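You operate a simulated robot arm through the tools that you are given. There is no shell and no other tool.

You are at the controls of a simulated robot arm. One attempt, no reset.

TASK
Renew the block in the damp box.
Fine: white block in, grey block out on the shelf, lid back on. Set down upright: grey block.
Where things are to end (x, y in the base frame): grey block within 80 mm of [1070, -250].

The check looks at the end state, three seconds after you hand in, the way a careful person would. Anything else that was tipped, shoved, dropped, spilled or broken makes it a failure. Lids that push on must go on centred and level and be pressed home; caps that screw on are set level and turned clockwise until they are tight.

THE ROBOT
A 7-joint arm with a fingered hand, fixed in place. Base frame: the origin is on the floor under the middle of its stand, x ahead of it, y to its left, z up. Readings come in mm, rad, newtons and seconds.
It reaches about 1333 mm from its shoulder. Its first joint turns from -1.204 to 3.002 rad. Payload 5 kg.
The TCP is the grasp point between the finger pads, 32 mm short of the fingertips. In the tool frame z runs along the fingers and y along their closing line. The gripper opens to 160 mm; its body begins 89 mm behind the TCP. The gripper is a hand of 3 fingers: y runs from the thumb to the fingers, the wrist lies at [0, 0, -252] in the tool frame.
Orientation is that of the tool frame in the base frame, as a unit quaternion [x, y, z, w]. With the fingers straight down and closing along the base's y, the tool's x points along the base's -x, its y along +y and its z along -z.

THE INTERFACE
- The arm moves only by the tool jog_arm. Its argument "steps" is a list of rows, each a list of 2 entries, a list of its own where there are three numbers: the shift along the tool's x, y, z in mm, then the turn, a rotation vector about the tool's x, y, z in rad. In form: [[[x, y, z], [ax, ay, az]], ...]. A call has 1 to 20 rows; each row shifts and turns the commanded pose from where the row before left it, along the tool's axes as they then stand. A row lasts 0.2 s, in which the tool goes at most 50 mm and 0.15 rad; a call with a longer step from one row to the next is refused whole. Where a pose cannot be reached the arm comes as near as it can. A force on the tool above 40 N (or 10 N above the force at the start of the call, whichever is more), or a blocked arm, ends the call early, and 0.2 s more pass. In this call time passes only in rows, and 0.2 s behind the last. It gives the time, the measured TCP pose, the force on the tool (base axes), the opening and the grip force at its end, in the units of the frame above (readings bear some noise), with the torque about the TCP (base axes, N m) and any sound that the robot's microphone picked up.
- Cameras (640 x 400 px; columns grow to the right, rows downward): "scene" is fixed at [61.4, 644.8, 1439.7]; the picture's right is [-0.81, -0.59, 0.00], its down [-0.15, 0.21, -0.97] and it looks along [0.57, -0.78, -0.25] (base axes); focal length 326 px, centre (320, 200). "wrist" rides on the gripper at [65, -4, -116] in the tool frame; the picture's right is [0.06, 1.00, 0.00], its down [-0.87, 0.05, -0.49] and it looks along [-0.49, 0.03, 0.87] (tool axes); focal length 261 px, centre (320, 200). There is no depth. A picture from a camera that has moved, and an enlarged one, comes with that camera's place and axes in the base frame and with its lens. The place of the scene camera against the robot may be out by one fixed shift of up to 18 mm in any direction.
- camera(camera): a new picture of that camera. It takes no simulated time.
- slide_trunk(by): slides the trunk up (or, below 0, down) by that many mm; the arm rides with it, the base frame stays. It gives what a move gives, with no picture.
- curl_fingers(finger1, finger2, thumb_bend): sets how far each is bent, from 0 (flat) to 1 (curled in); at 0.3 the hand is open as for a grip, at 0.7 the pads meet at the TCP. One left out holds its place. A second passes; each finger stops where it meets its share of the squeeze, and holds until it gets a number again. It is the only way to open and close the hand. It gives what a move gives, with no picture; readings hold the bend of each and the force on the fingers (four entries, about 0 where the hand has none), thumb and palm.
- close_up(camera, box): a new picture of the part [left, top, right, bottom] of that camera's present view, enlarged. It takes no simulated time.
- close_job(): hands the job in; it is judged then, once.

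Places have to be worked out from the pictures, the camera data and where the tool is seen. Open the gripper and draw the arm clear of the work before you hand the job in, unless the task says otherwise.

The tools are called after ">>>" by a JSON object that holds its "method" and its "body". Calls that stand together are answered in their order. jog_arm: Moves the arm, as the interface text tells. Its arguments: {"type":"object","properties":{"steps":{"type":"array"}},"required":["steps"]} The other tools are called the same way: slide_trunk (by) moves the trunk up or down; curl_fingers (finger1, finger2, thumb_bend) moves the fingers one by one; camera (camera) takes a picture; close_up (camera, box) takes an enlarged picture of a part of a camera's view; close_job () hands the job in.

At the start:

```text
t: 0.0
eef_pos: [582.5, -426.2, 1147.5]
ee_rot: [0.0, 1.0, 0.0, -0.001]
force: [-0.1, -0.4, -0.3]
moment: [0.0, 0.01, -0.01]
grip_width: 159.9
grip_force: 0.2
shape: jaw
bend: [0.3, 0.3, 0.3]
finger forces: [0.0, 0.0, 0.0, 0.0, 0.0, 0.1]
trunk travel left (down, up): [-800.0, 140.0]
```

scene: 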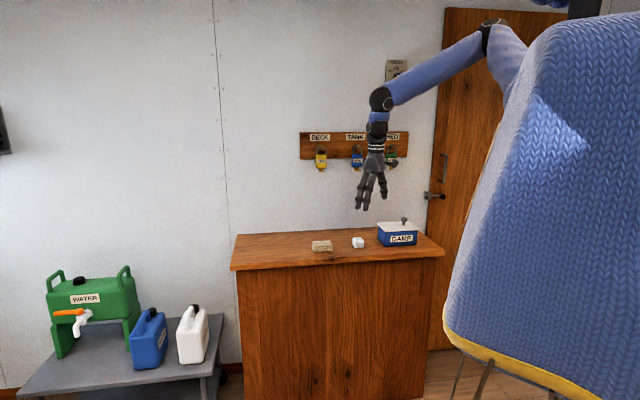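
wrist: 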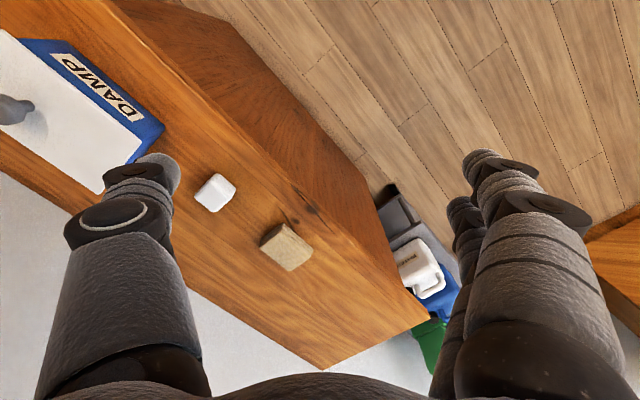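

I'll start by looking closer at the worktop from both cameras to find the box, the lid knob, the white block and any other object.

>>> {"method": "close_up", "body": {"camera": "scene", "box": [280, 190, 460, 300]}}

>>> {"method": "close_up", "body": {"camera": "wrist", "box": [0, 0, 400, 300]}}

```text
3.56 times, centred on (370, 245) of scene
camera zoom: at [61.4, 644.8, 1439.7], right [-0.81, -0.59, 0.0], down [-0.15, 0.21, -0.97], along [0.57, -0.78, -0.25], focal length 1159 px, centre (142, 40)
```

zoom: 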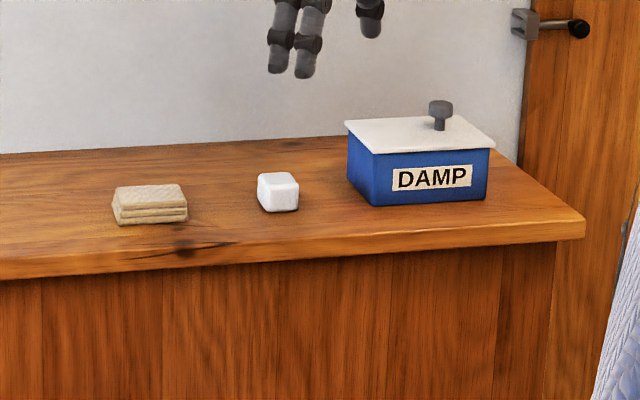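

```text
1.33 times, centred on (200, 150) of wrist
camera zoom: at [517.2, -429.0, 1263.5], right [-0.06, 1.0, 0.0], down [0.87, 0.05, 0.49], along [0.49, 0.03, -0.87], focal length 348 px, centre (480, 267)
```

zoom: 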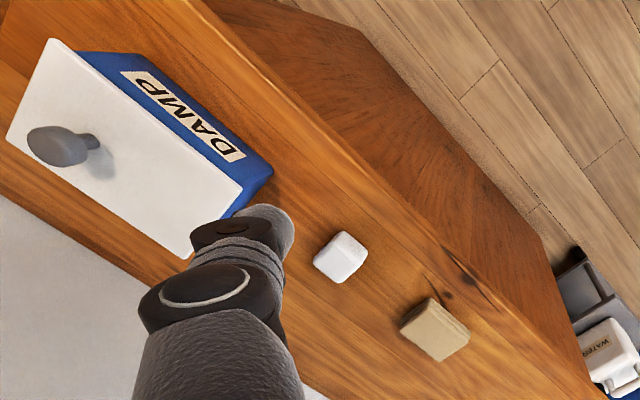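

The bench runs about 45° to the base frame, with its long side along about [0.71, 0.71], and the box sits near its right end. I turn the hand 45° so its closing line follows the bench, move over the bench at a safe height, and survey.

>>> {"method": "jog_arm", "body": {"steps": [[[0, 0, 0], [0, 0, 0.131]], [[0, 0, 0], [0, 0, 0.131]], [[0, 0, 0], [0, 0, 0.131]], [[0, 0, 0], [0, 0, 0.131]], [[0, 0, 0], [0, 0, 0.131]], [[0, 0, 0], [0, 0, 0.1304]], [[-30, -12, 0], [0, 0, 0]], [[-30, -12, 0], [0, 0, 0]], [[-30, -12, 0], [0, 0, 0]], [[-30, -12, 0], [0, 0, 0]], [[-30, -12, 0], [0, 0, 0]]]}}

>>> {"method": "camera", "body": {"camera": "wrist"}}

>>> {"method": "camera", "body": {"camera": "scene"}}

```text
t: 2.4
eef_pos: [644.1, -573.0, 1146.7]
ee_rot: [0.383, 0.924, 0.0, 0.0]
force: [0.2, -0.3, -0.8]
moment: [0.01, -0.01, 0.01]
grip_width: 159.7
grip_force: 0.0
shape: jaw
bend: [0.3, 0.3, 0.3]
finger forces: [0.1, 0.0, 0.1, 0.0, 0.0, 0.1]
trunk travel left (down, up): [-800.0, 140.0]
```

```text
taken
camera wrist: at [596.4, -529.9, 1262.4], right [0.66, 0.75, 0.0], down [0.65, -0.58, 0.49], along [0.37, -0.32, -0.87], focal length 261 px, centre (320, 200)
```

wrist: 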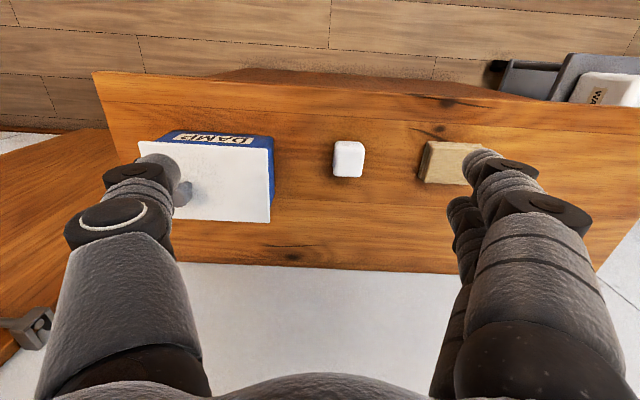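

```text
taken
```

scene: 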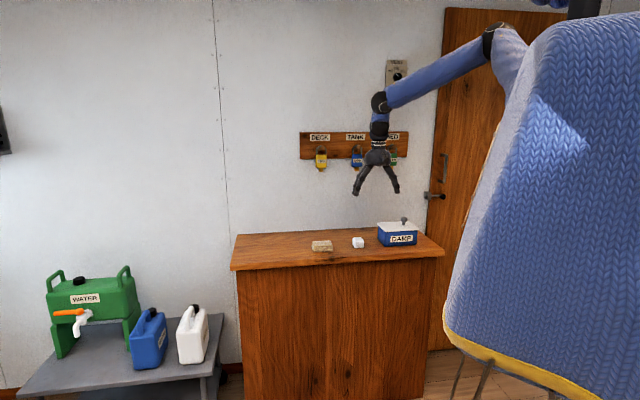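

The hand is now lined up with the bench. I zoom in on the blocks from here, then slide toward the box so the thumb no longer hides the knob.

>>> {"method": "close_up", "body": {"camera": "wrist", "box": [300, 70, 500, 195]}}

>>> {"method": "jog_arm", "body": {"steps": [[[0, -37, 0], [0, 0, 0]], [[0, -37, 0], [0, 0, 0]], [[0, -37, 0], [0, 0, 0]], [[0, -37, 0], [0, 0, 0]]]}}

>>> {"method": "camera", "body": {"camera": "wrist"}}

>>> {"method": "close_up", "body": {"camera": "wrist", "box": [220, 80, 420, 260]}}

```text
3.20 times, centred on (400, 132) of wrist
camera zoom: at [596.4, -529.9, 1262.4], right [0.66, 0.75, 0.0], down [0.65, -0.58, 0.49], along [0.37, -0.32, -0.87], focal length 834 px, centre (64, 416)
```

zoom: 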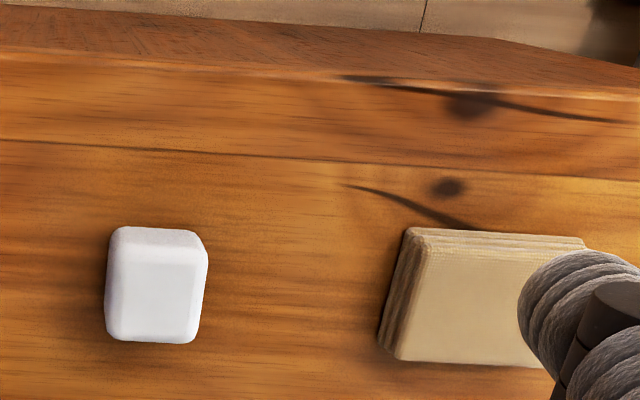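

```text
t: 3.4
eef_pos: [539.0, -677.2, 1148.4]
ee_rot: [0.383, 0.924, 0.001, 0.0]
force: [-0.7, -0.2, 0.2]
moment: [0.03, -0.05, -0.03]
grip_width: 160.1
grip_force: 0.0
shape: jaw
bend: [0.3, 0.3, 0.3]
finger forces: [0.0, 0.0, 0.0, 0.0, 0.0, 0.0]
trunk travel left (down, up): [-800.0, 140.0]
```

```text
taken
camera wrist: at [490.9, -635.0, 1263.3], right [0.66, 0.75, 0.0], down [0.65, -0.58, 0.49], along [0.37, -0.32, -0.87], focal length 261 px, centre (320, 200)
```

wrist: 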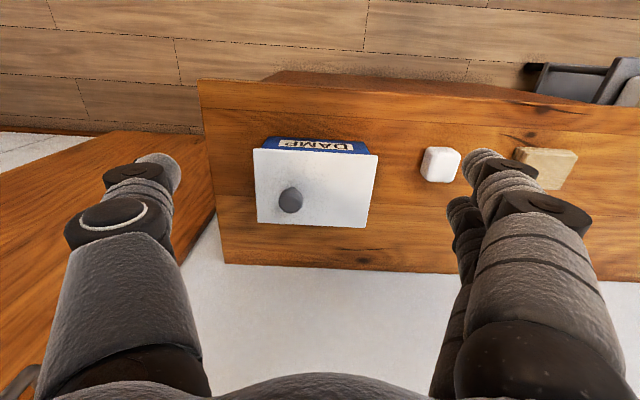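

```text
2.22 times, centred on (320, 170) of wrist
camera zoom: at [490.9, -635.0, 1263.3], right [0.66, 0.75, 0.0], down [0.65, -0.58, 0.49], along [0.37, -0.32, -0.87], focal length 579 px, centre (320, 267)
```

zoom: 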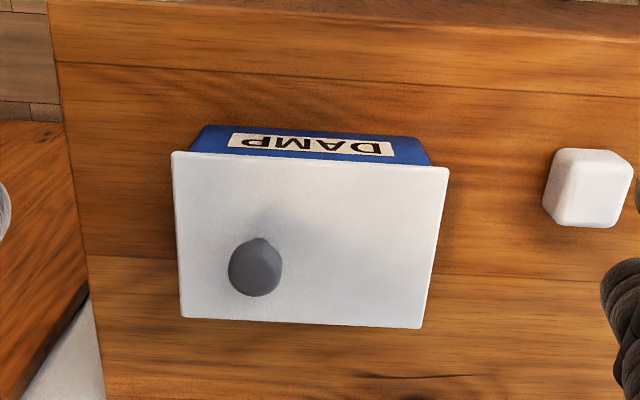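

From the wrist view, the lid is a rectangle of about 177 x 125 mm, square to the bench, with its knob off-centre toward the right end and the back. I move over the knob and lower the trunk 100 mm, so I can measure heights from the change in scale.

>>> {"method": "jog_arm", "body": {"steps": [[[-30, -8, 0], [0, 0, 0]], [[-30, -8, 0], [0, 0, 0]], [[-30, -8, 0], [0, 0, 0]]]}}

>>> {"method": "slide_trunk", "body": {"by": -100}}

>>> {"method": "camera", "body": {"camera": "wrist"}}

>>> {"method": "close_up", "body": {"camera": "wrist", "box": [200, 60, 440, 260]}}

>>> {"method": "camera", "body": {"camera": "scene"}}

```text
t: 4.2
eef_pos: [588.8, -757.5, 1145.8]
ee_rot: [0.382, 0.924, 0.0, -0.001]
force: [0.4, -0.5, 0.5]
moment: [-0.01, 0.03, 0.02]
grip_width: 160.0
grip_force: 0.1
shape: jaw
bend: [0.3, 0.3, 0.3]
finger forces: [0.0, 0.0, 0.0, 0.0, 0.0, 0.0]
trunk travel left (down, up): [-800.0, 140.0]
```

```text
t: 5.5
eef_pos: [588.4, -757.5, 1047.1]
ee_rot: [0.382, 0.924, 0.0, 0.001]
force: [0.0, -0.4, -0.5]
moment: [-0.06, -0.01, 0.03]
grip_width: 159.9
grip_force: 0.1
shape: jaw
bend: [0.3, 0.3, 0.3]
finger forces: [0.0, 0.0, 0.0, 0.1, 0.1, 0.1]
trunk travel left (down, up): [-700.0, 240.0]
```

```text
taken
camera wrist: at [540.3, -713.7, 1163.5], right [0.66, 0.75, 0.0], down [0.65, -0.58, 0.49], along [0.37, -0.33, -0.87], focal length 261 px, centre (320, 200)
```

wrist: 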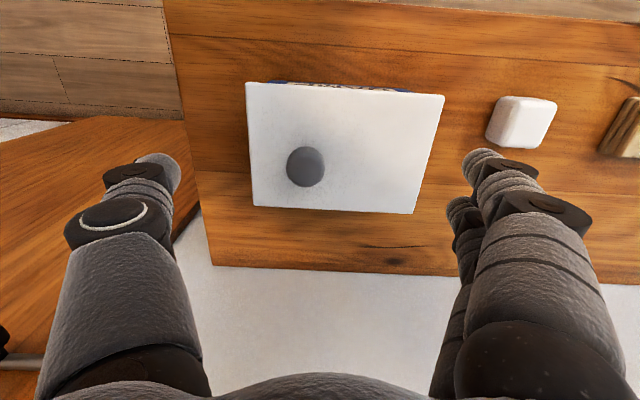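

```text
2.00 times, centred on (320, 160) of wrist
camera zoom: at [540.3, -713.7, 1163.5], right [0.66, 0.75, 0.0], down [0.65, -0.58, 0.49], along [0.37, -0.33, -0.87], focal length 521 px, centre (320, 280)
```

zoom: 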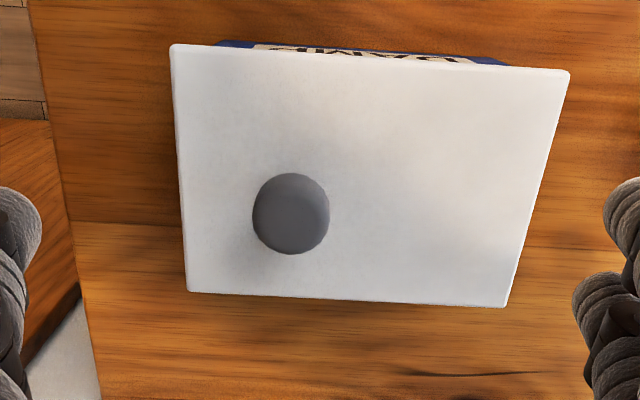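

```text
taken
```

scene: 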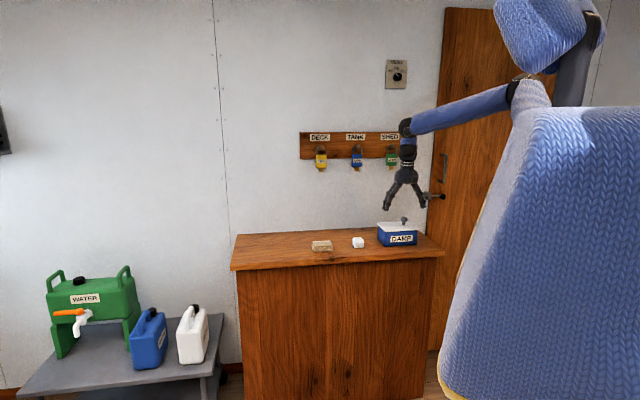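

The two heights put the lid's top at z about 930 and its centre at e about -99, n about 970. Here e runs along the bench to the left and n runs toward the wall. The knob head is about 31 mm wide, with its top at z about 969 and its centre at e about -129, n about 966. I centre over the knob, go partway down and half-close the fingers before checking.

>>> {"method": "jog_arm", "body": {"steps": [[[-14.3, -9.4, 0], [0, 0, 0]], [[0, 0, 20], [0, 0, 0]], [[0, 0, 20], [0, 0, 0]]]}}

>>> {"method": "curl_fingers", "body": {"finger1": 0.5, "finger2": 0.5, "thumb_bend": 0.5}}

>>> {"method": "camera", "body": {"camera": "wrist"}}

>>> {"method": "close_up", "body": {"camera": "scene", "box": [350, 140, 460, 260]}}

```text
t: 6.3
eef_pos: [593.4, -773.9, 1007.4]
ee_rot: [0.383, 0.924, 0.001, 0.0]
force: [-0.9, -0.1, 0.5]
moment: [0.01, 0.0, 0.01]
grip_width: 160.0
grip_force: 0.0
shape: jaw
bend: [0.3, 0.3, 0.3]
finger forces: [0.0, 0.1, 0.0, 0.0, 0.1, 0.0]
trunk travel left (down, up): [-700.0, 240.0]
```

```text
t: 7.3
eef_pos: [591.5, -773.9, 1007.1]
ee_rot: [0.383, 0.924, 0.001, 0.0]
force: [-0.3, 0.3, 0.4]
moment: [0.04, 0.01, 0.04]
grip_width: 88.2
grip_force: 0.0
shape: fingers
bend: [0.5, 0.5, 0.5]
finger forces: [0.0, 0.1, 0.0, 0.0, 0.0, 0.0]
trunk travel left (down, up): [-700.0, 240.0]
```

```text
taken
camera wrist: at [544.0, -730.2, 1122.8], right [0.66, 0.75, 0.0], down [0.65, -0.58, 0.49], along [0.37, -0.33, -0.87], focal length 261 px, centre (320, 200)
```

wrist: 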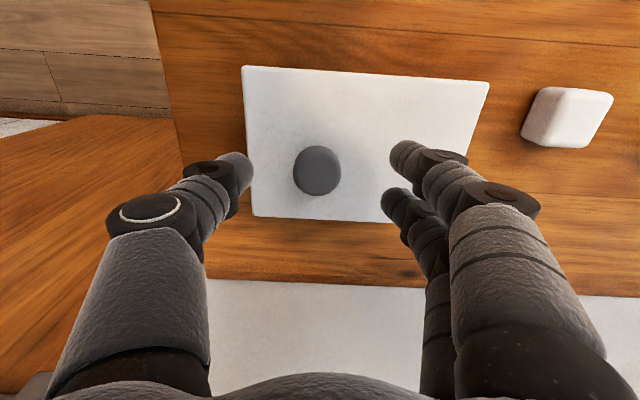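

```text
3.33 times, centred on (405, 200) of scene
camera zoom: at [61.4, 644.8, 1439.7], right [-0.81, -0.59, 0.0], down [-0.15, 0.21, -0.97], along [0.57, -0.78, -0.25], focal length 1087 px, centre (37, 200)
```

zoom: 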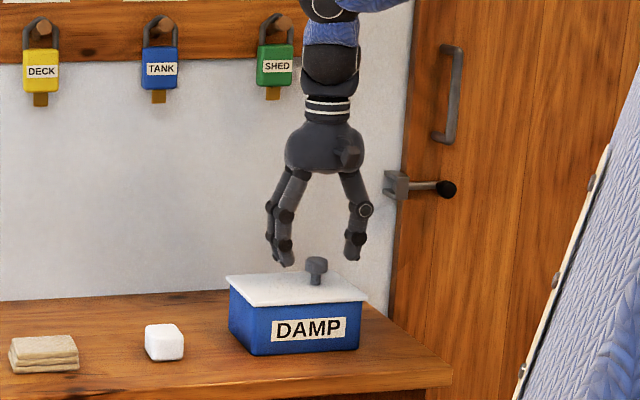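

The hand is centred on the knob, and the scene view puts the fingertips about 32 mm below the TCP. I lower until the tips are just above the lid and check before closing.

>>> {"method": "jog_arm", "body": {"steps": [[[0, 0, 15], [0, 0, 0]], [[0, 0, 15], [0, 0, 0]], [[0, 0, 10], [0, 0, 0]]]}}

>>> {"method": "camera", "body": {"camera": "wrist"}}

>>> {"method": "close_up", "body": {"camera": "scene", "box": [370, 170, 450, 250]}}

```text
t: 8.1
eef_pos: [591.1, -773.9, 972.9]
ee_rot: [0.382, 0.924, 0.0, 0.003]
force: [0.9, -3.4, 29.9]
moment: [1.05, -1.04, -0.13]
grip_width: 87.3
grip_force: 15.2
shape: fingers
bend: [0.52, 0.51, 0.5]
finger forces: [16.9, 12.6, 0.0, 0.0, 0.3, 0.0]
trunk travel left (down, up): [-700.0, 240.0]
```

```text
taken
camera wrist: at [543.1, -729.2, 1087.9], right [0.66, 0.75, 0.0], down [0.65, -0.58, 0.5], along [0.37, -0.33, -0.87], focal length 261 px, centre (320, 200)
```

wrist: 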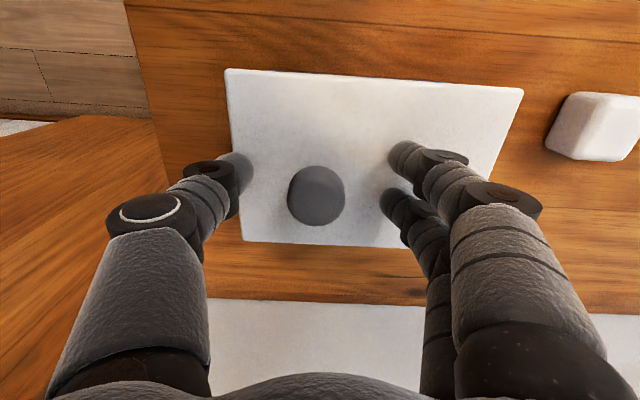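

```text
5.00 times, centred on (410, 210) of scene
camera zoom: at [61.4, 644.8, 1439.7], right [-0.81, -0.59, 0.0], down [-0.15, 0.21, -0.97], along [0.57, -0.78, -0.25], focal length 1630 px, centre (-130, 150)
```

zoom: 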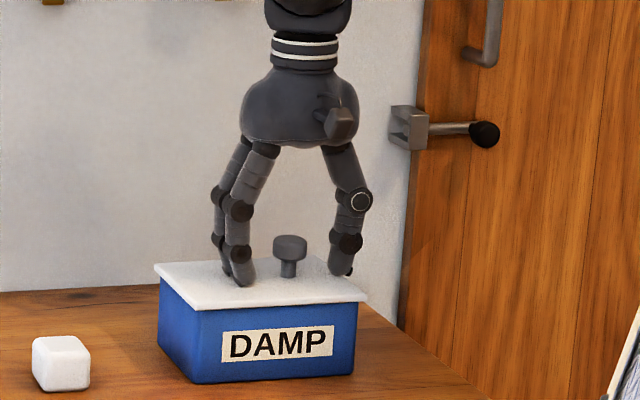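

The finger tips have touched the lid, with about 30 N upward at TCP z 973, so the tips reach a little lower than I assumed. I back up about 12 mm, then close a bit and check the load.

>>> {"method": "jog_arm", "body": {"steps": [[[0, 0, -12], [0, 0, 0]]]}}

>>> {"method": "curl_fingers", "body": {"finger1": 0.58, "finger2": 0.58, "thumb_bend": 0.58}}

>>> {"method": "camera", "body": {"camera": "wrist"}}

>>> {"method": "close_up", "body": {"camera": "scene", "box": [370, 170, 450, 250]}}

```text
t: 8.5
eef_pos: [590.5, -775.5, 979.4]
ee_rot: [0.383, 0.924, -0.002, 0.0]
force: [-0.9, -0.5, -0.9]
moment: [0.0, 0.0, 0.02]
grip_width: 87.6
grip_force: 0.1
shape: fingers
bend: [0.5, 0.5, 0.5]
finger forces: [0.0, 0.0, 0.0, 0.0, 0.0, 0.1]
trunk travel left (down, up): [-700.0, 240.0]
```

```text
t: 9.5
eef_pos: [591.1, -774.5, 980.4]
ee_rot: [0.383, 0.924, 0.0, -0.001]
force: [-1.0, 0.5, 0.1]
moment: [0.02, 0.01, 0.0]
grip_width: 59.7
grip_force: 0.1
shape: fingers
bend: [0.57, 0.57, 0.57]
finger forces: [0.0, 0.0, 0.0, 0.0, 0.1, 0.0]
trunk travel left (down, up): [-700.0, 240.0]
```

```text
taken
camera wrist: at [543.4, -730.6, 1095.6], right [0.66, 0.75, 0.0], down [0.65, -0.58, 0.49], along [0.37, -0.33, -0.87], focal length 261 px, centre (320, 200)
```

wrist: 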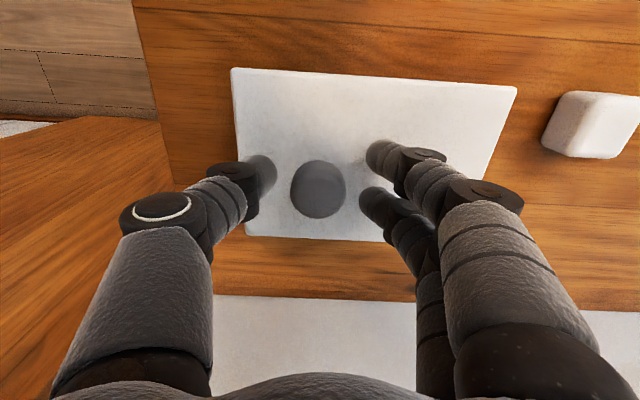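

```text
5.00 times, centred on (410, 210) of scene
camera zoom: at [61.4, 644.8, 1439.7], right [-0.81, -0.59, 0.0], down [-0.15, 0.21, -0.97], along [0.57, -0.78, -0.25], focal length 1630 px, centre (-130, 150)
```

zoom: 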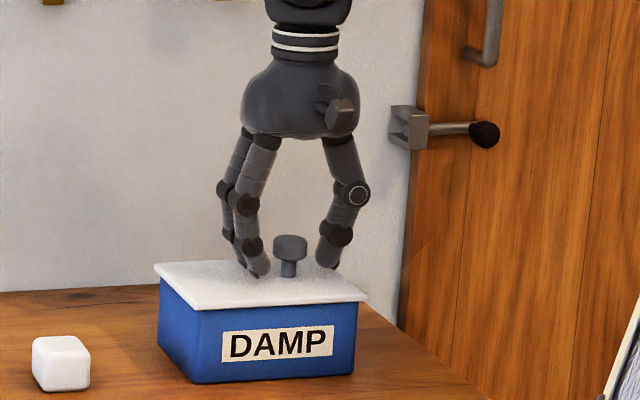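

The fingers are 60 mm apart around the knob head and carry no load. I close them onto the knob.

>>> {"method": "curl_fingers", "body": {"finger1": 0.68, "finger2": 0.68, "thumb_bend": 0.68}}

>>> {"method": "camera", "body": {"camera": "wrist"}}

>>> {"method": "close_up", "body": {"camera": "scene", "box": [370, 170, 450, 250]}}

```text
t: 10.5
eef_pos: [592.5, -773.6, 979.8]
ee_rot: [0.383, 0.924, 0.0, 0.001]
force: [0.1, -0.1, -0.3]
moment: [0.01, -0.03, 0.0]
grip_width: 27.7
grip_force: 6.3
shape: fingers
bend: [0.67, 0.64, 0.66]
finger forces: [1.2, 5.5, 0.0, 0.1, 6.4, 0.1]
trunk travel left (down, up): [-700.0, 240.0]
```

```text
taken
camera wrist: at [543.5, -730.7, 1095.4], right [0.66, 0.75, 0.0], down [0.65, -0.58, 0.49], along [0.37, -0.33, -0.87], focal length 261 px, centre (320, 200)
```

wrist: 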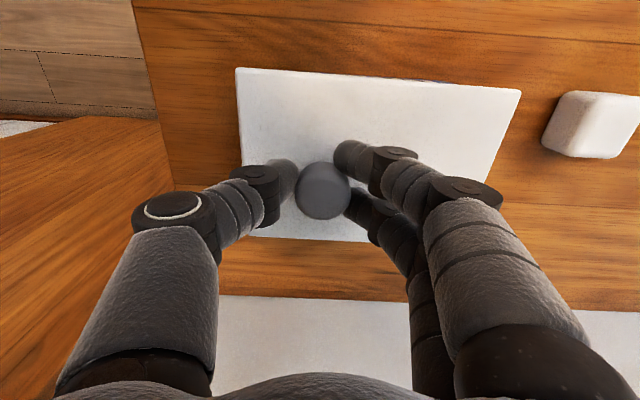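

```text
5.00 times, centred on (410, 210) of scene
camera zoom: at [61.4, 644.8, 1439.7], right [-0.81, -0.59, 0.0], down [-0.15, 0.21, -0.97], along [0.57, -0.78, -0.25], focal length 1630 px, centre (-130, 150)
```

zoom: 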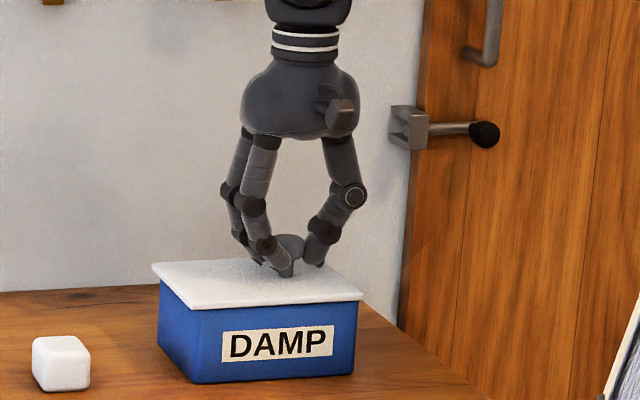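

The knob is held but the grip is light, at about 6 N, and the lid slid about 3 mm along the bench as the fingers centred it. I squeeze more firmly.

>>> {"method": "curl_fingers", "body": {"finger1": 0.8, "finger2": 0.8, "thumb_bend": 0.8}}

>>> {"method": "camera", "body": {"camera": "wrist"}}

>>> {"method": "close_up", "body": {"camera": "scene", "box": [370, 170, 450, 250]}}

```text
t: 11.5
eef_pos: [591.3, -773.8, 980.6]
ee_rot: [0.382, 0.924, 0.0, 0.0]
force: [-1.1, 0.0, 0.6]
moment: [-0.01, -0.14, 0.03]
grip_width: 23.6
grip_force: 23.7
shape: fingers
bend: [0.71, 0.66, 0.67]
finger forces: [11.0, 13.1, 0.0, 0.0, 23.6, 0.0]
trunk travel left (down, up): [-700.0, 240.0]
```

```text
taken
camera wrist: at [543.4, -730.7, 1095.5], right [0.66, 0.75, 0.0], down [0.65, -0.58, 0.49], along [0.37, -0.33, -0.87], focal length 261 px, centre (320, 200)
```

wrist: 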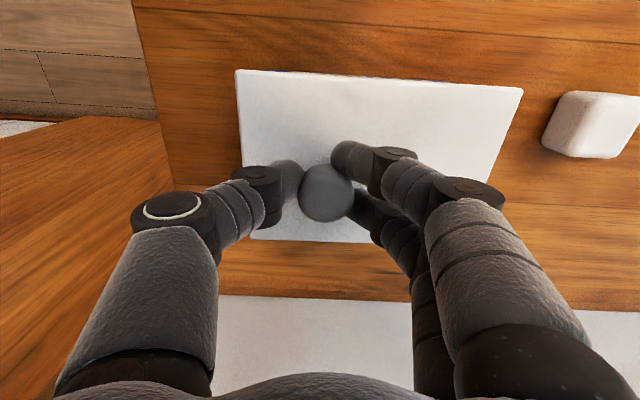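

```text
5.00 times, centred on (410, 210) of scene
camera zoom: at [61.4, 644.8, 1439.7], right [-0.81, -0.59, 0.0], down [-0.15, 0.21, -0.97], along [0.57, -0.78, -0.25], focal length 1630 px, centre (-130, 150)
```

zoom: 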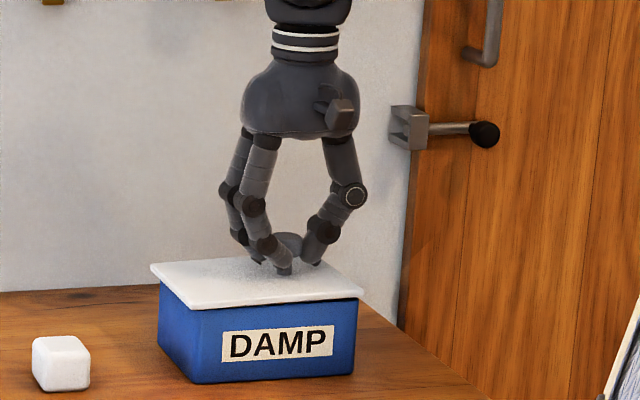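

The grip is now 24 N shared across all three digits, with the tips hooked under the knob head. I lift slowly and watch whether the lid comes away level.

>>> {"method": "jog_arm", "body": {"steps": [[[0, 0, -4], [0, 0, 0]], [[0, 0, -6], [0, 0, 0]], [[0, 0, -8], [0, 0, 0]]]}}

>>> {"method": "camera", "body": {"camera": "wrist"}}

>>> {"method": "close_up", "body": {"camera": "scene", "box": [370, 170, 450, 250]}}

```text
t: 12.3
eef_pos: [592.7, -773.7, 997.9]
ee_rot: [0.383, 0.924, 0.0, 0.0]
force: [-0.6, -0.9, -0.5]
moment: [-0.02, 0.03, 0.0]
grip_width: 23.3
grip_force: 24.3
shape: fingers
bend: [0.71, 0.66, 0.68]
finger forces: [11.8, 13.0, 0.0, 0.0, 23.4, 0.1]
trunk travel left (down, up): [-700.0, 240.0]
```

```text
taken
camera wrist: at [543.8, -730.7, 1113.5], right [0.66, 0.75, 0.0], down [0.65, -0.58, 0.49], along [0.37, -0.32, -0.87], focal length 261 px, centre (320, 200)
```

wrist: 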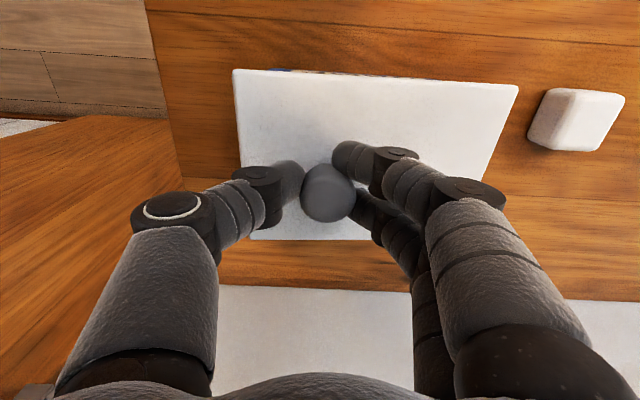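

```text
5.00 times, centred on (410, 210) of scene
camera zoom: at [61.4, 644.8, 1439.7], right [-0.81, -0.59, 0.0], down [-0.15, 0.21, -0.97], along [0.57, -0.78, -0.25], focal length 1630 px, centre (-130, 150)
```

zoom: 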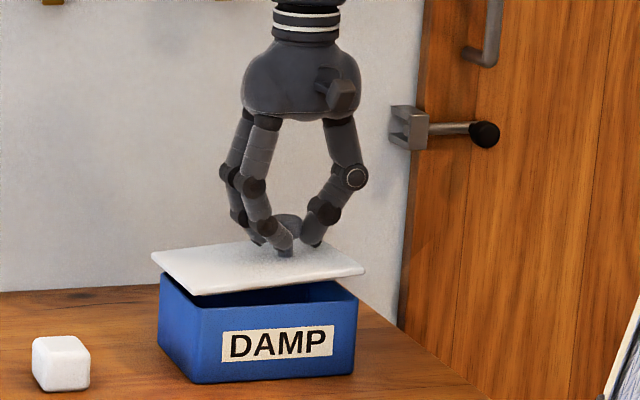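

The lid came off and is held, but its long end droops about 4–5°. I raise it well clear so I can see into the box and check whether the tilt is steady.

>>> {"method": "jog_arm", "body": {"steps": [[[0, 0, -15], [0, 0, 0]], [[0, 0, -20], [0, 0, 0]], [[0, 0, -20], [0, 0, 0]], [[0, 0, -20], [0, 0, 0]]]}}

>>> {"method": "camera", "body": {"camera": "wrist"}}

>>> {"method": "close_up", "body": {"camera": "scene", "box": [350, 140, 460, 260]}}

```text
t: 13.3
eef_pos: [593.7, -774.9, 1074.2]
ee_rot: [0.383, 0.924, 0.001, 0.0]
force: [0.3, 0.0, -1.0]
moment: [-0.05, -0.03, -0.02]
grip_width: 23.6
grip_force: 24.2
shape: fingers
bend: [0.71, 0.66, 0.68]
finger forces: [12.1, 13.0, 0.0, 0.0, 23.4, 0.0]
trunk travel left (down, up): [-700.0, 240.0]
```

```text
taken
camera wrist: at [544.1, -730.7, 1190.1], right [0.66, 0.75, 0.0], down [0.65, -0.58, 0.49], along [0.37, -0.33, -0.87], focal length 261 px, centre (320, 200)
```

wrist: 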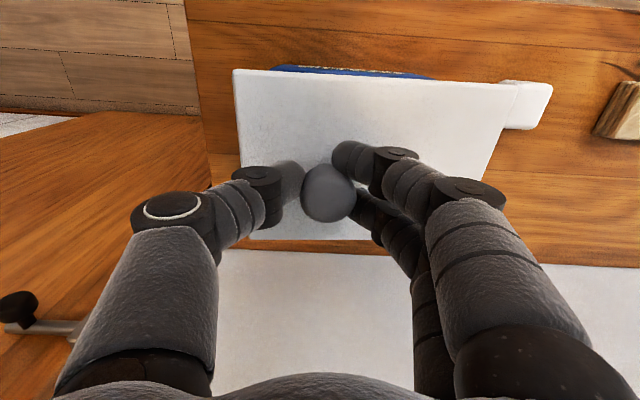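

```text
3.33 times, centred on (405, 200) of scene
camera zoom: at [61.4, 644.8, 1439.7], right [-0.81, -0.59, 0.0], down [-0.15, 0.21, -0.97], along [0.57, -0.78, -0.25], focal length 1087 px, centre (37, 200)
```

zoom: 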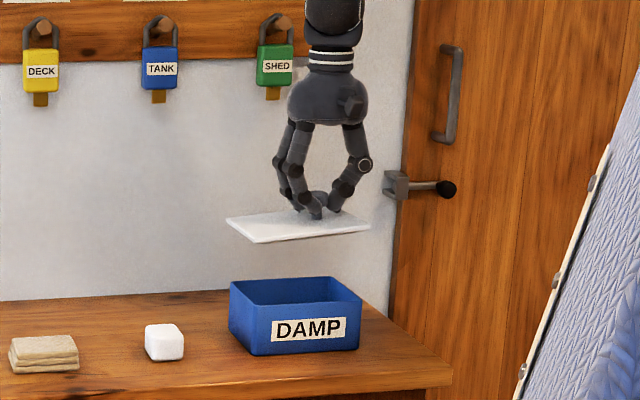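

The lid hangs steadily, and I can now see the open box. I carry the lid left along the bench, high above the blocks, to the free stretch past the tan stack.

>>> {"method": "jog_arm", "body": {"steps": [[[0, 15, 0], [0, 0, 0]], [[0, 30, 0], [0, 0, 0]], [[0, 35, 0], [0, 0, 0]], [[0, 35, 0], [0, 0, 0]], [[0, 35, 0], [0, 0, 0]], [[0, 35, 0], [0, 0, 0]], [[0, 35, 0], [0, 0, 0]], [[0, 35, 0], [0, 0, 0]], [[0, 35, 0], [0, 0, 0]], [[0, 35, 0], [0, 0, 0]], [[0, 35, 0], [0, 0, 0]], [[0, 35, 0], [0, 0, 0]], [[0, 35, 0], [0, 0, 0]], [[0, 35, 0], [0, 0, 0]], [[0, 35, 0], [0, 0, 0]], [[0, 20, 0], [0, 0, 0]], [[0, 10, 0], [0, 0, 0]]]}}

>>> {"method": "camera", "body": {"camera": "wrist"}}

>>> {"method": "camera", "body": {"camera": "scene"}}

>>> {"method": "close_up", "body": {"camera": "scene", "box": [220, 130, 420, 290]}}

```text
t: 16.9
eef_pos: [943.1, -408.4, 1074.6]
ee_rot: [0.382, 0.924, 0.002, 0.002]
force: [0.6, -0.2, -0.9]
moment: [0.01, 0.01, 0.01]
grip_width: 23.0
grip_force: 23.4
shape: fingers
bend: [0.71, 0.66, 0.68]
finger forces: [11.2, 13.1, 0.0, 0.1, 22.8, 0.0]
out of reach, approached as far as the arm can: row 16, 17
trunk travel left (down, up): [-700.0, 240.0]
```

```text
taken
camera wrist: at [894.6, -364.0, 1190.4], right [0.66, 0.75, 0.0], down [0.65, -0.58, 0.49], along [0.37, -0.32, -0.87], focal length 261 px, centre (320, 200)
```

wrist: 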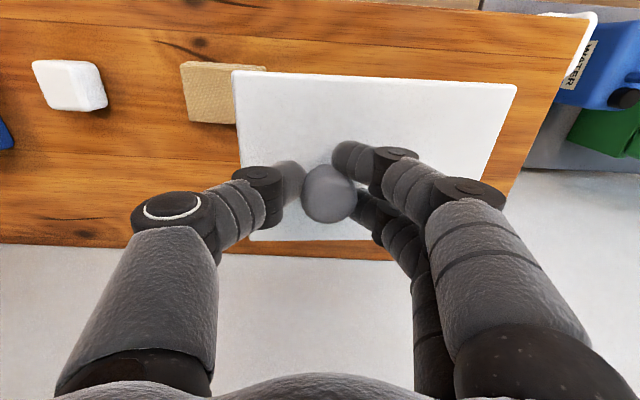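

```text
taken
```

scene: 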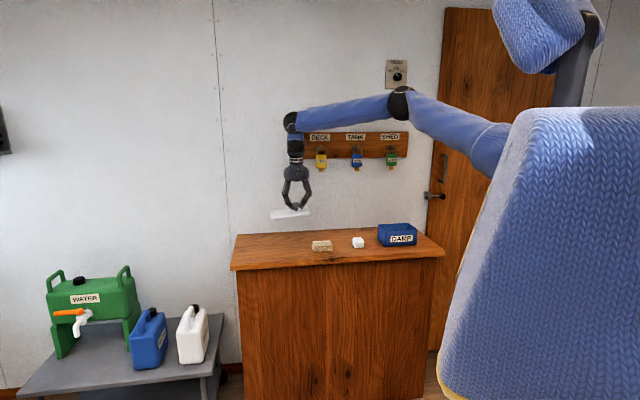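

```text
2.50 times, centred on (320, 210) of scene
camera zoom: at [61.4, 644.8, 1439.7], right [-0.81, -0.59, 0.0], down [-0.15, 0.21, -0.97], along [0.57, -0.78, -0.25], focal length 815 px, centre (320, 175)
```

zoom: 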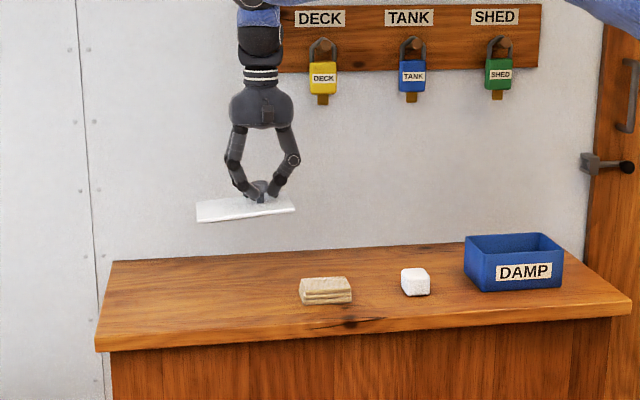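

The arm hit its reach limit at e about 378, a radius of about 1030 mm. Lowering the trunk brings the shoulder nearer the work height, so I lower it 80 mm. Then I try shifting the lid further left and slightly forward, to clear the tan stack, which spans e of about 225–318.

>>> {"method": "slide_trunk", "body": {"by": -80}}

>>> {"method": "jog_arm", "body": {"steps": [[[10, 9, 0], [0, 0, 0]], [[10, 10, 0], [0, 0, 0]], [[0, 10, 0], [0, 0, 0]]]}}

>>> {"method": "camera", "body": {"camera": "wrist"}}

>>> {"method": "camera", "body": {"camera": "scene"}}

>>> {"method": "close_up", "body": {"camera": "scene", "box": [220, 150, 380, 290]}}

```text
t: 18.1
eef_pos: [941.4, -406.8, 996.3]
ee_rot: [0.383, 0.924, 0.002, 0.002]
force: [0.6, 0.1, -1.4]
moment: [-0.04, 0.04, 0.02]
grip_width: 22.7
grip_force: 23.5
shape: fingers
bend: [0.71, 0.66, 0.68]
finger forces: [11.2, 13.1, 0.0, 0.0, 22.9, 0.0]
trunk travel left (down, up): [-620.0, 320.0]
```

```text
t: 18.9
eef_pos: [934.4, -379.5, 997.3]
ee_rot: [0.384, 0.923, 0.003, 0.004]
force: [0.5, -0.8, -0.7]
moment: [0.0, 0.02, -0.03]
grip_width: 22.6
grip_force: 23.8
shape: fingers
bend: [0.71, 0.66, 0.68]
finger forces: [11.1, 13.1, 0.0, 0.0, 22.9, 0.0]
out of reach, approached as far as the arm can: row 2, 3
trunk travel left (down, up): [-620.0, 320.0]
```

```text
taken
camera wrist: at [885.2, -334.9, 1113.1], right [0.66, 0.75, 0.01], down [0.65, -0.58, 0.5], along [0.38, -0.32, -0.87], focal length 261 px, centre (320, 200)
```

wrist: 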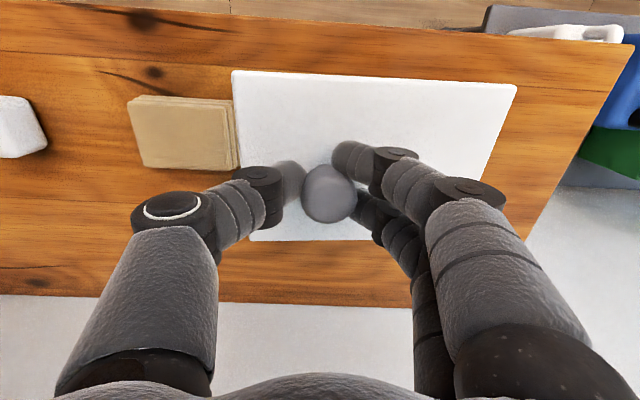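

```text
taken
```

scene: 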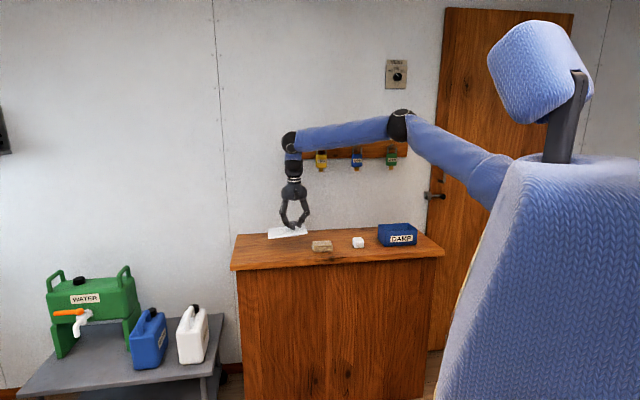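

```text
2.86 times, centred on (300, 220) of scene
camera zoom: at [61.4, 644.8, 1439.7], right [-0.81, -0.59, 0.0], down [-0.15, 0.21, -0.97], along [0.57, -0.78, -0.25], focal length 931 px, centre (377, 143)
```

zoom: 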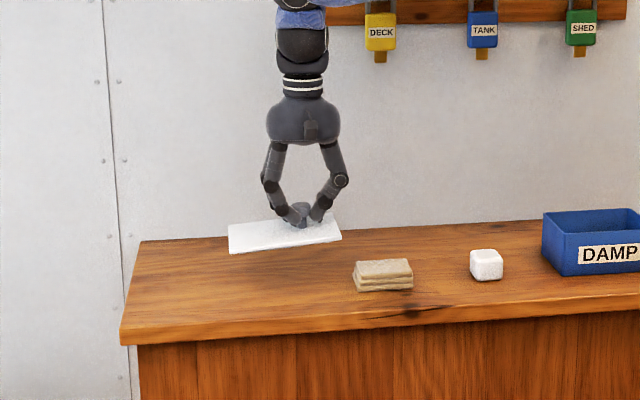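

The hand is at e about 392, and the held lid would cover e of about 342–509, leaving 25 mm to the tan stack and about 33 mm to the bench's front edge. That spot works. I tilt the hand slightly to level the lid, then start down.

>>> {"method": "jog_arm", "body": {"steps": [[[0, 0, 0], [-0.06, 0, 0]], [[0, 0, 15], [0, 0, 0]], [[0, 0, 15], [0, 0, 0]], [[0, 0, 15], [0, 0, 0]]]}}

>>> {"method": "camera", "body": {"camera": "wrist"}}

>>> {"method": "close_up", "body": {"camera": "scene", "box": [230, 170, 350, 270]}}

```text
t: 19.9
eef_pos: [937.6, -376.0, 950.1]
ee_rot: [0.382, 0.924, 0.029, 0.012]
force: [1.6, -0.4, -0.4]
moment: [-0.01, 0.04, 0.03]
grip_width: 22.6
grip_force: 24.3
shape: fingers
bend: [0.71, 0.66, 0.68]
finger forces: [11.1, 13.2, 0.1, 0.0, 22.8, 0.0]
trunk travel left (down, up): [-620.0, 320.0]
```

```text
taken
camera wrist: at [883.7, -338.1, 1066.0], right [0.66, 0.75, 0.06], down [0.63, -0.6, 0.5], along [0.41, -0.29, -0.87], focal length 261 px, centre (320, 200)
```

wrist: 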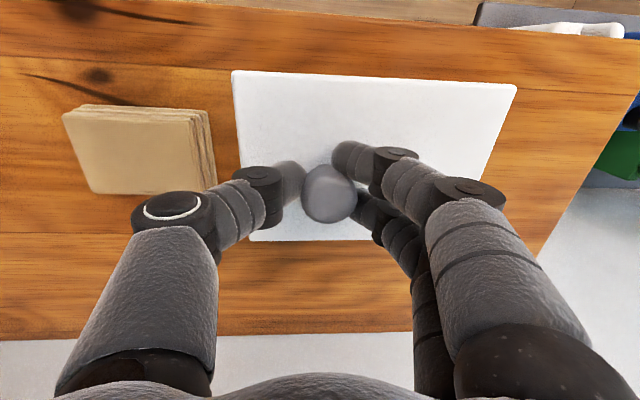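

```text
4.00 times, centred on (290, 220) of scene
camera zoom: at [61.4, 644.8, 1439.7], right [-0.81, -0.59, 0.0], down [-0.15, 0.21, -0.97], along [0.57, -0.78, -0.25], focal length 1304 px, centre (440, 120)
```

zoom: 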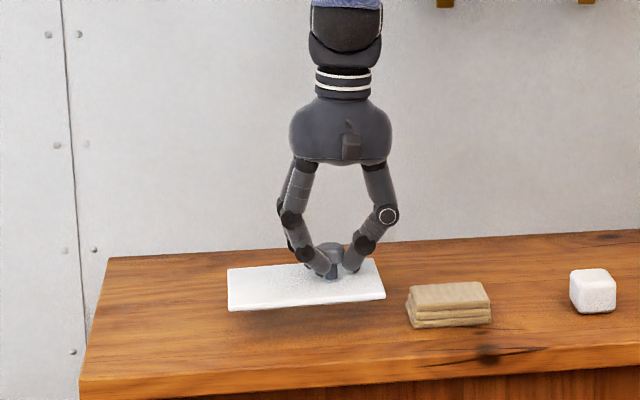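

The lid is within about 1° of level. I trim the tilt a little more and come down in small steps until it meets the bench.

>>> {"method": "jog_arm", "body": {"steps": [[[0, 0, 0], [-0.015, 0, 0]], [[0, 0, 10], [0, 0, 0]], [[0, 0, 10], [0, 0, 0]], [[0, 0, 5], [0, 0, 0]]]}}

>>> {"method": "close_up", "body": {"camera": "scene", "box": [230, 170, 350, 270]}}

```text
t: 20.9
eef_pos: [937.5, -375.4, 927.7]
ee_rot: [0.382, 0.923, 0.037, 0.017]
force: [-0.1, -0.2, -1.2]
moment: [-0.01, 0.01, -0.02]
grip_width: 22.7
grip_force: 23.6
shape: fingers
bend: [0.71, 0.66, 0.68]
finger forces: [11.2, 13.2, 0.0, 0.0, 23.0, 0.0]
trunk travel left (down, up): [-620.0, 320.0]
```

```text
4.00 times, centred on (290, 220) of scene
camera zoom: at [61.4, 644.8, 1439.7], right [-0.81, -0.59, 0.0], down [-0.15, 0.21, -0.97], along [0.57, -0.78, -0.25], focal length 1304 px, centre (440, 120)
```

zoom: 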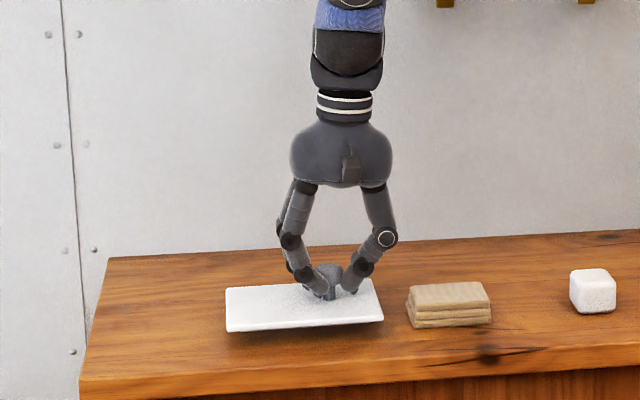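

No contact yet, and the shadow gap is small. I continue down in 4 mm steps.

>>> {"method": "jog_arm", "body": {"steps": [[[0, 0, 4], [0, 0, 0]], [[0, 0, 4], [0, 0, 0]], [[0, 0, 3], [0, 0, 0]]]}}

>>> {"method": "close_up", "body": {"camera": "scene", "box": [230, 170, 350, 270]}}

```text
t: 21.7
eef_pos: [939.6, -374.5, 915.3]
ee_rot: [0.383, 0.923, 0.037, 0.016]
force: [0.3, -0.1, -0.9]
moment: [0.01, 0.03, 0.0]
grip_width: 22.7
grip_force: 24.3
shape: fingers
bend: [0.71, 0.66, 0.68]
finger forces: [11.2, 13.3, 0.0, 0.1, 22.9, 0.1]
trunk travel left (down, up): [-620.0, 320.0]
```

```text
4.00 times, centred on (290, 220) of scene
camera zoom: at [61.4, 644.8, 1439.7], right [-0.81, -0.59, 0.0], down [-0.15, 0.21, -0.97], along [0.57, -0.78, -0.25], focal length 1304 px, centre (440, 120)
```

zoom: 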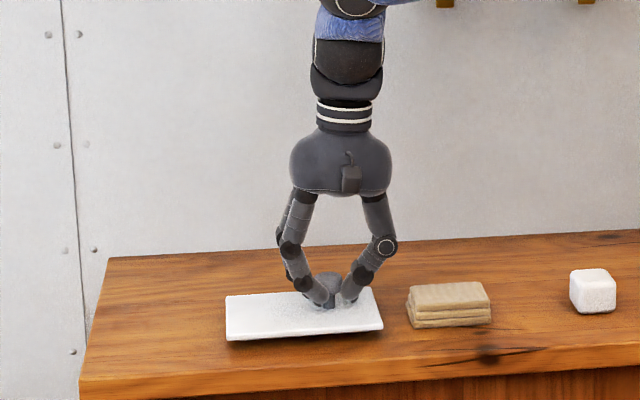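

The lid is almost down, with only a thin shadow left. I continue with 2–3 mm steps until the force shows contact.

>>> {"method": "jog_arm", "body": {"steps": [[[0, 0, 3], [0, 0, 0]], [[0, 0, 2], [0, 0, 0]]]}}

>>> {"method": "close_up", "body": {"camera": "scene", "box": [250, 200, 330, 270]}}

```text
t: 22.3
eef_pos: [938.1, -374.3, 912.8]
ee_rot: [0.382, 0.923, 0.037, 0.016]
force: [-0.2, -0.3, -0.7]
moment: [0.01, 0.02, 0.0]
grip_width: 22.6
grip_force: 23.8
shape: fingers
bend: [0.71, 0.66, 0.68]
finger forces: [11.3, 13.3, 0.0, 0.1, 22.9, 0.0]
trunk travel left (down, up): [-620.0, 320.0]
```

```text
5.71 times, centred on (290, 235) of scene
camera zoom: at [61.4, 644.8, 1439.7], right [-0.81, -0.59, 0.0], down [-0.15, 0.21, -0.97], along [0.57, -0.78, -0.25], focal length 1863 px, centre (491, 0)
```

zoom: 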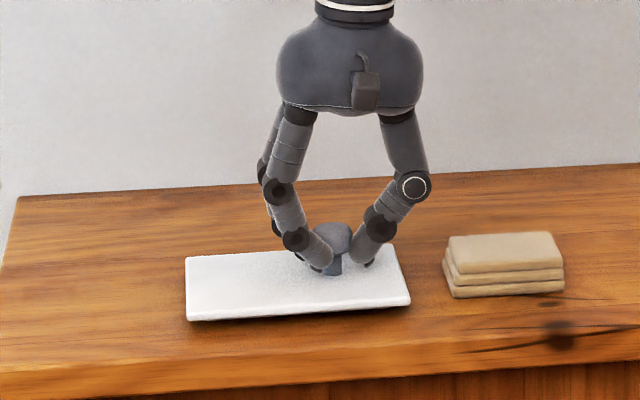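

Still no contact force at TCP z 913. I continue down.

>>> {"method": "jog_arm", "body": {"steps": [[[0, 0, 2], [0, 0, 0]], [[0, 0, 2], [0, 0, 0]], [[0, 0, 2], [0, 0, 0]]]}}

>>> {"method": "close_up", "body": {"camera": "scene", "box": [250, 200, 330, 270]}}

```text
t: 23.1
eef_pos: [937.7, -373.3, 908.0]
ee_rot: [0.383, 0.923, 0.039, 0.018]
force: [-0.8, 0.3, 3.3]
moment: [-0.07, -0.09, 0.02]
grip_width: 22.9
grip_force: 25.0
shape: fingers
bend: [0.71, 0.66, 0.68]
finger forces: [11.7, 13.8, 0.0, 0.0, 24.3, 0.0]
trunk travel left (down, up): [-620.0, 320.0]
```

```text
5.71 times, centred on (290, 235) of scene
camera zoom: at [61.4, 644.8, 1439.7], right [-0.81, -0.59, 0.0], down [-0.15, 0.21, -0.97], along [0.57, -0.78, -0.25], focal length 1863 px, centre (491, 0)
```

zoom: 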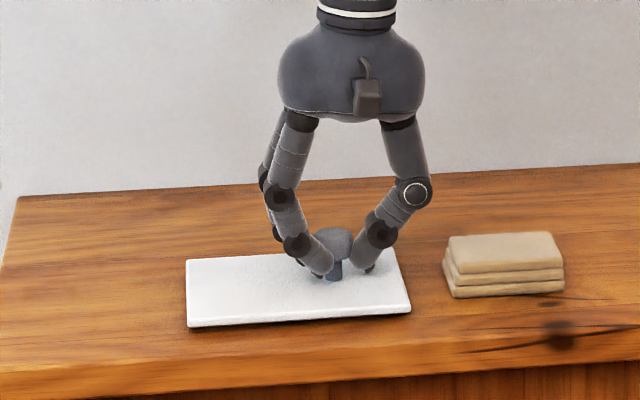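

First contact, at about 4 N with the lid nearly flat. I press down 3 mm more to settle it flat, then check.

>>> {"method": "jog_arm", "body": {"steps": [[[0, 0, 2], [0, 0, 0]], [[0, 0, 1.5], [0, 0, 0]]]}}

>>> {"method": "close_up", "body": {"camera": "scene", "box": [250, 200, 330, 270]}}

>>> {"method": "camera", "body": {"camera": "wrist"}}

```text
t: 23.7
eef_pos: [936.4, -374.8, 906.3]
ee_rot: [0.382, 0.923, 0.038, 0.019]
force: [3.3, -0.8, 12.1]
moment: [0.02, -0.24, -0.03]
grip_width: 22.4
grip_force: 25.1
shape: fingers
bend: [0.71, 0.66, 0.69]
finger forces: [12.5, 15.1, 0.1, 0.0, 23.3, 0.0]
out of reach, approached as far as the arm can: row 2
trunk travel left (down, up): [-620.0, 320.0]
```

```text
5.71 times, centred on (290, 235) of scene
camera zoom: at [61.4, 644.8, 1439.7], right [-0.81, -0.59, 0.0], down [-0.15, 0.21, -0.97], along [0.57, -0.78, -0.25], focal length 1863 px, centre (491, 0)
```

zoom: 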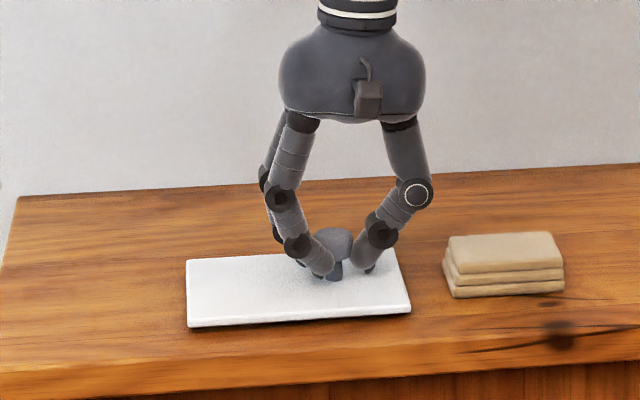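

```text
taken
camera wrist: at [881.6, -337.4, 1020.9], right [0.66, 0.75, 0.08], down [0.62, -0.6, 0.5], along [0.42, -0.28, -0.86], focal length 261 px, centre (320, 200)
```

wrist: 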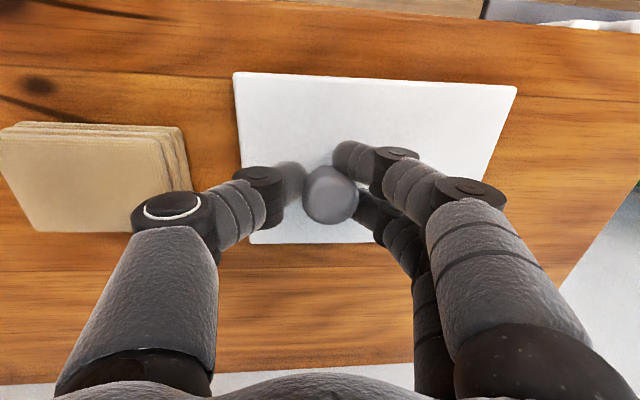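

The lid is flat on the bench, with 12 N of contact. I open the fingers to release the knob.

>>> {"method": "curl_fingers", "body": {"finger1": 0.56, "finger2": 0.56, "thumb_bend": 0.56}}

>>> {"method": "camera", "body": {"camera": "wrist"}}

>>> {"method": "close_up", "body": {"camera": "scene", "box": [250, 200, 330, 270]}}

```text
t: 24.7
eef_pos: [937.4, -374.3, 906.3]
ee_rot: [0.383, 0.923, 0.038, 0.017]
force: [3.2, 2.6, 13.0]
moment: [-0.13, 0.18, -0.03]
grip_width: 54.4
grip_force: 6.7
shape: fingers
bend: [0.56, 0.56, 0.59]
finger forces: [0.1, 0.1, 0.1, 0.0, 13.3, 0.0]
trunk travel left (down, up): [-620.0, 320.0]
```

```text
taken
camera wrist: at [881.2, -337.0, 1020.5], right [0.66, 0.75, 0.08], down [0.62, -0.6, 0.5], along [0.42, -0.28, -0.86], focal length 261 px, centre (320, 200)
```

wrist: 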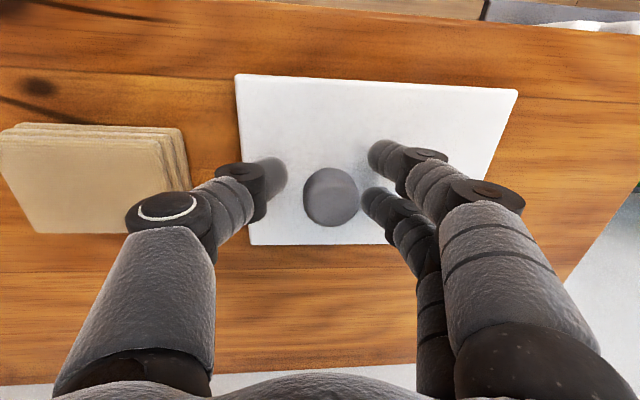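

```text
5.71 times, centred on (290, 235) of scene
camera zoom: at [61.4, 644.8, 1439.7], right [-0.81, -0.59, 0.0], down [-0.15, 0.21, -0.97], along [0.57, -0.78, -0.25], focal length 1863 px, centre (491, 0)
```

zoom: 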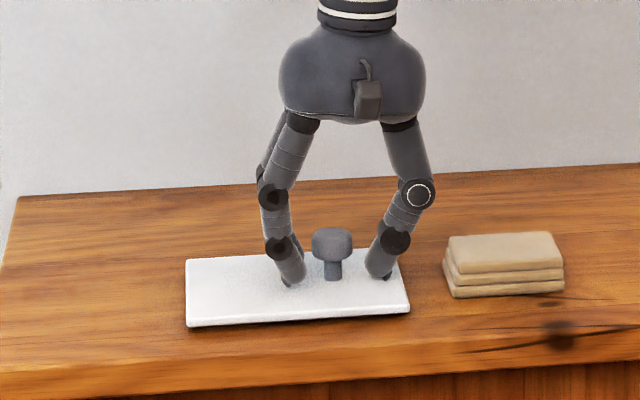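

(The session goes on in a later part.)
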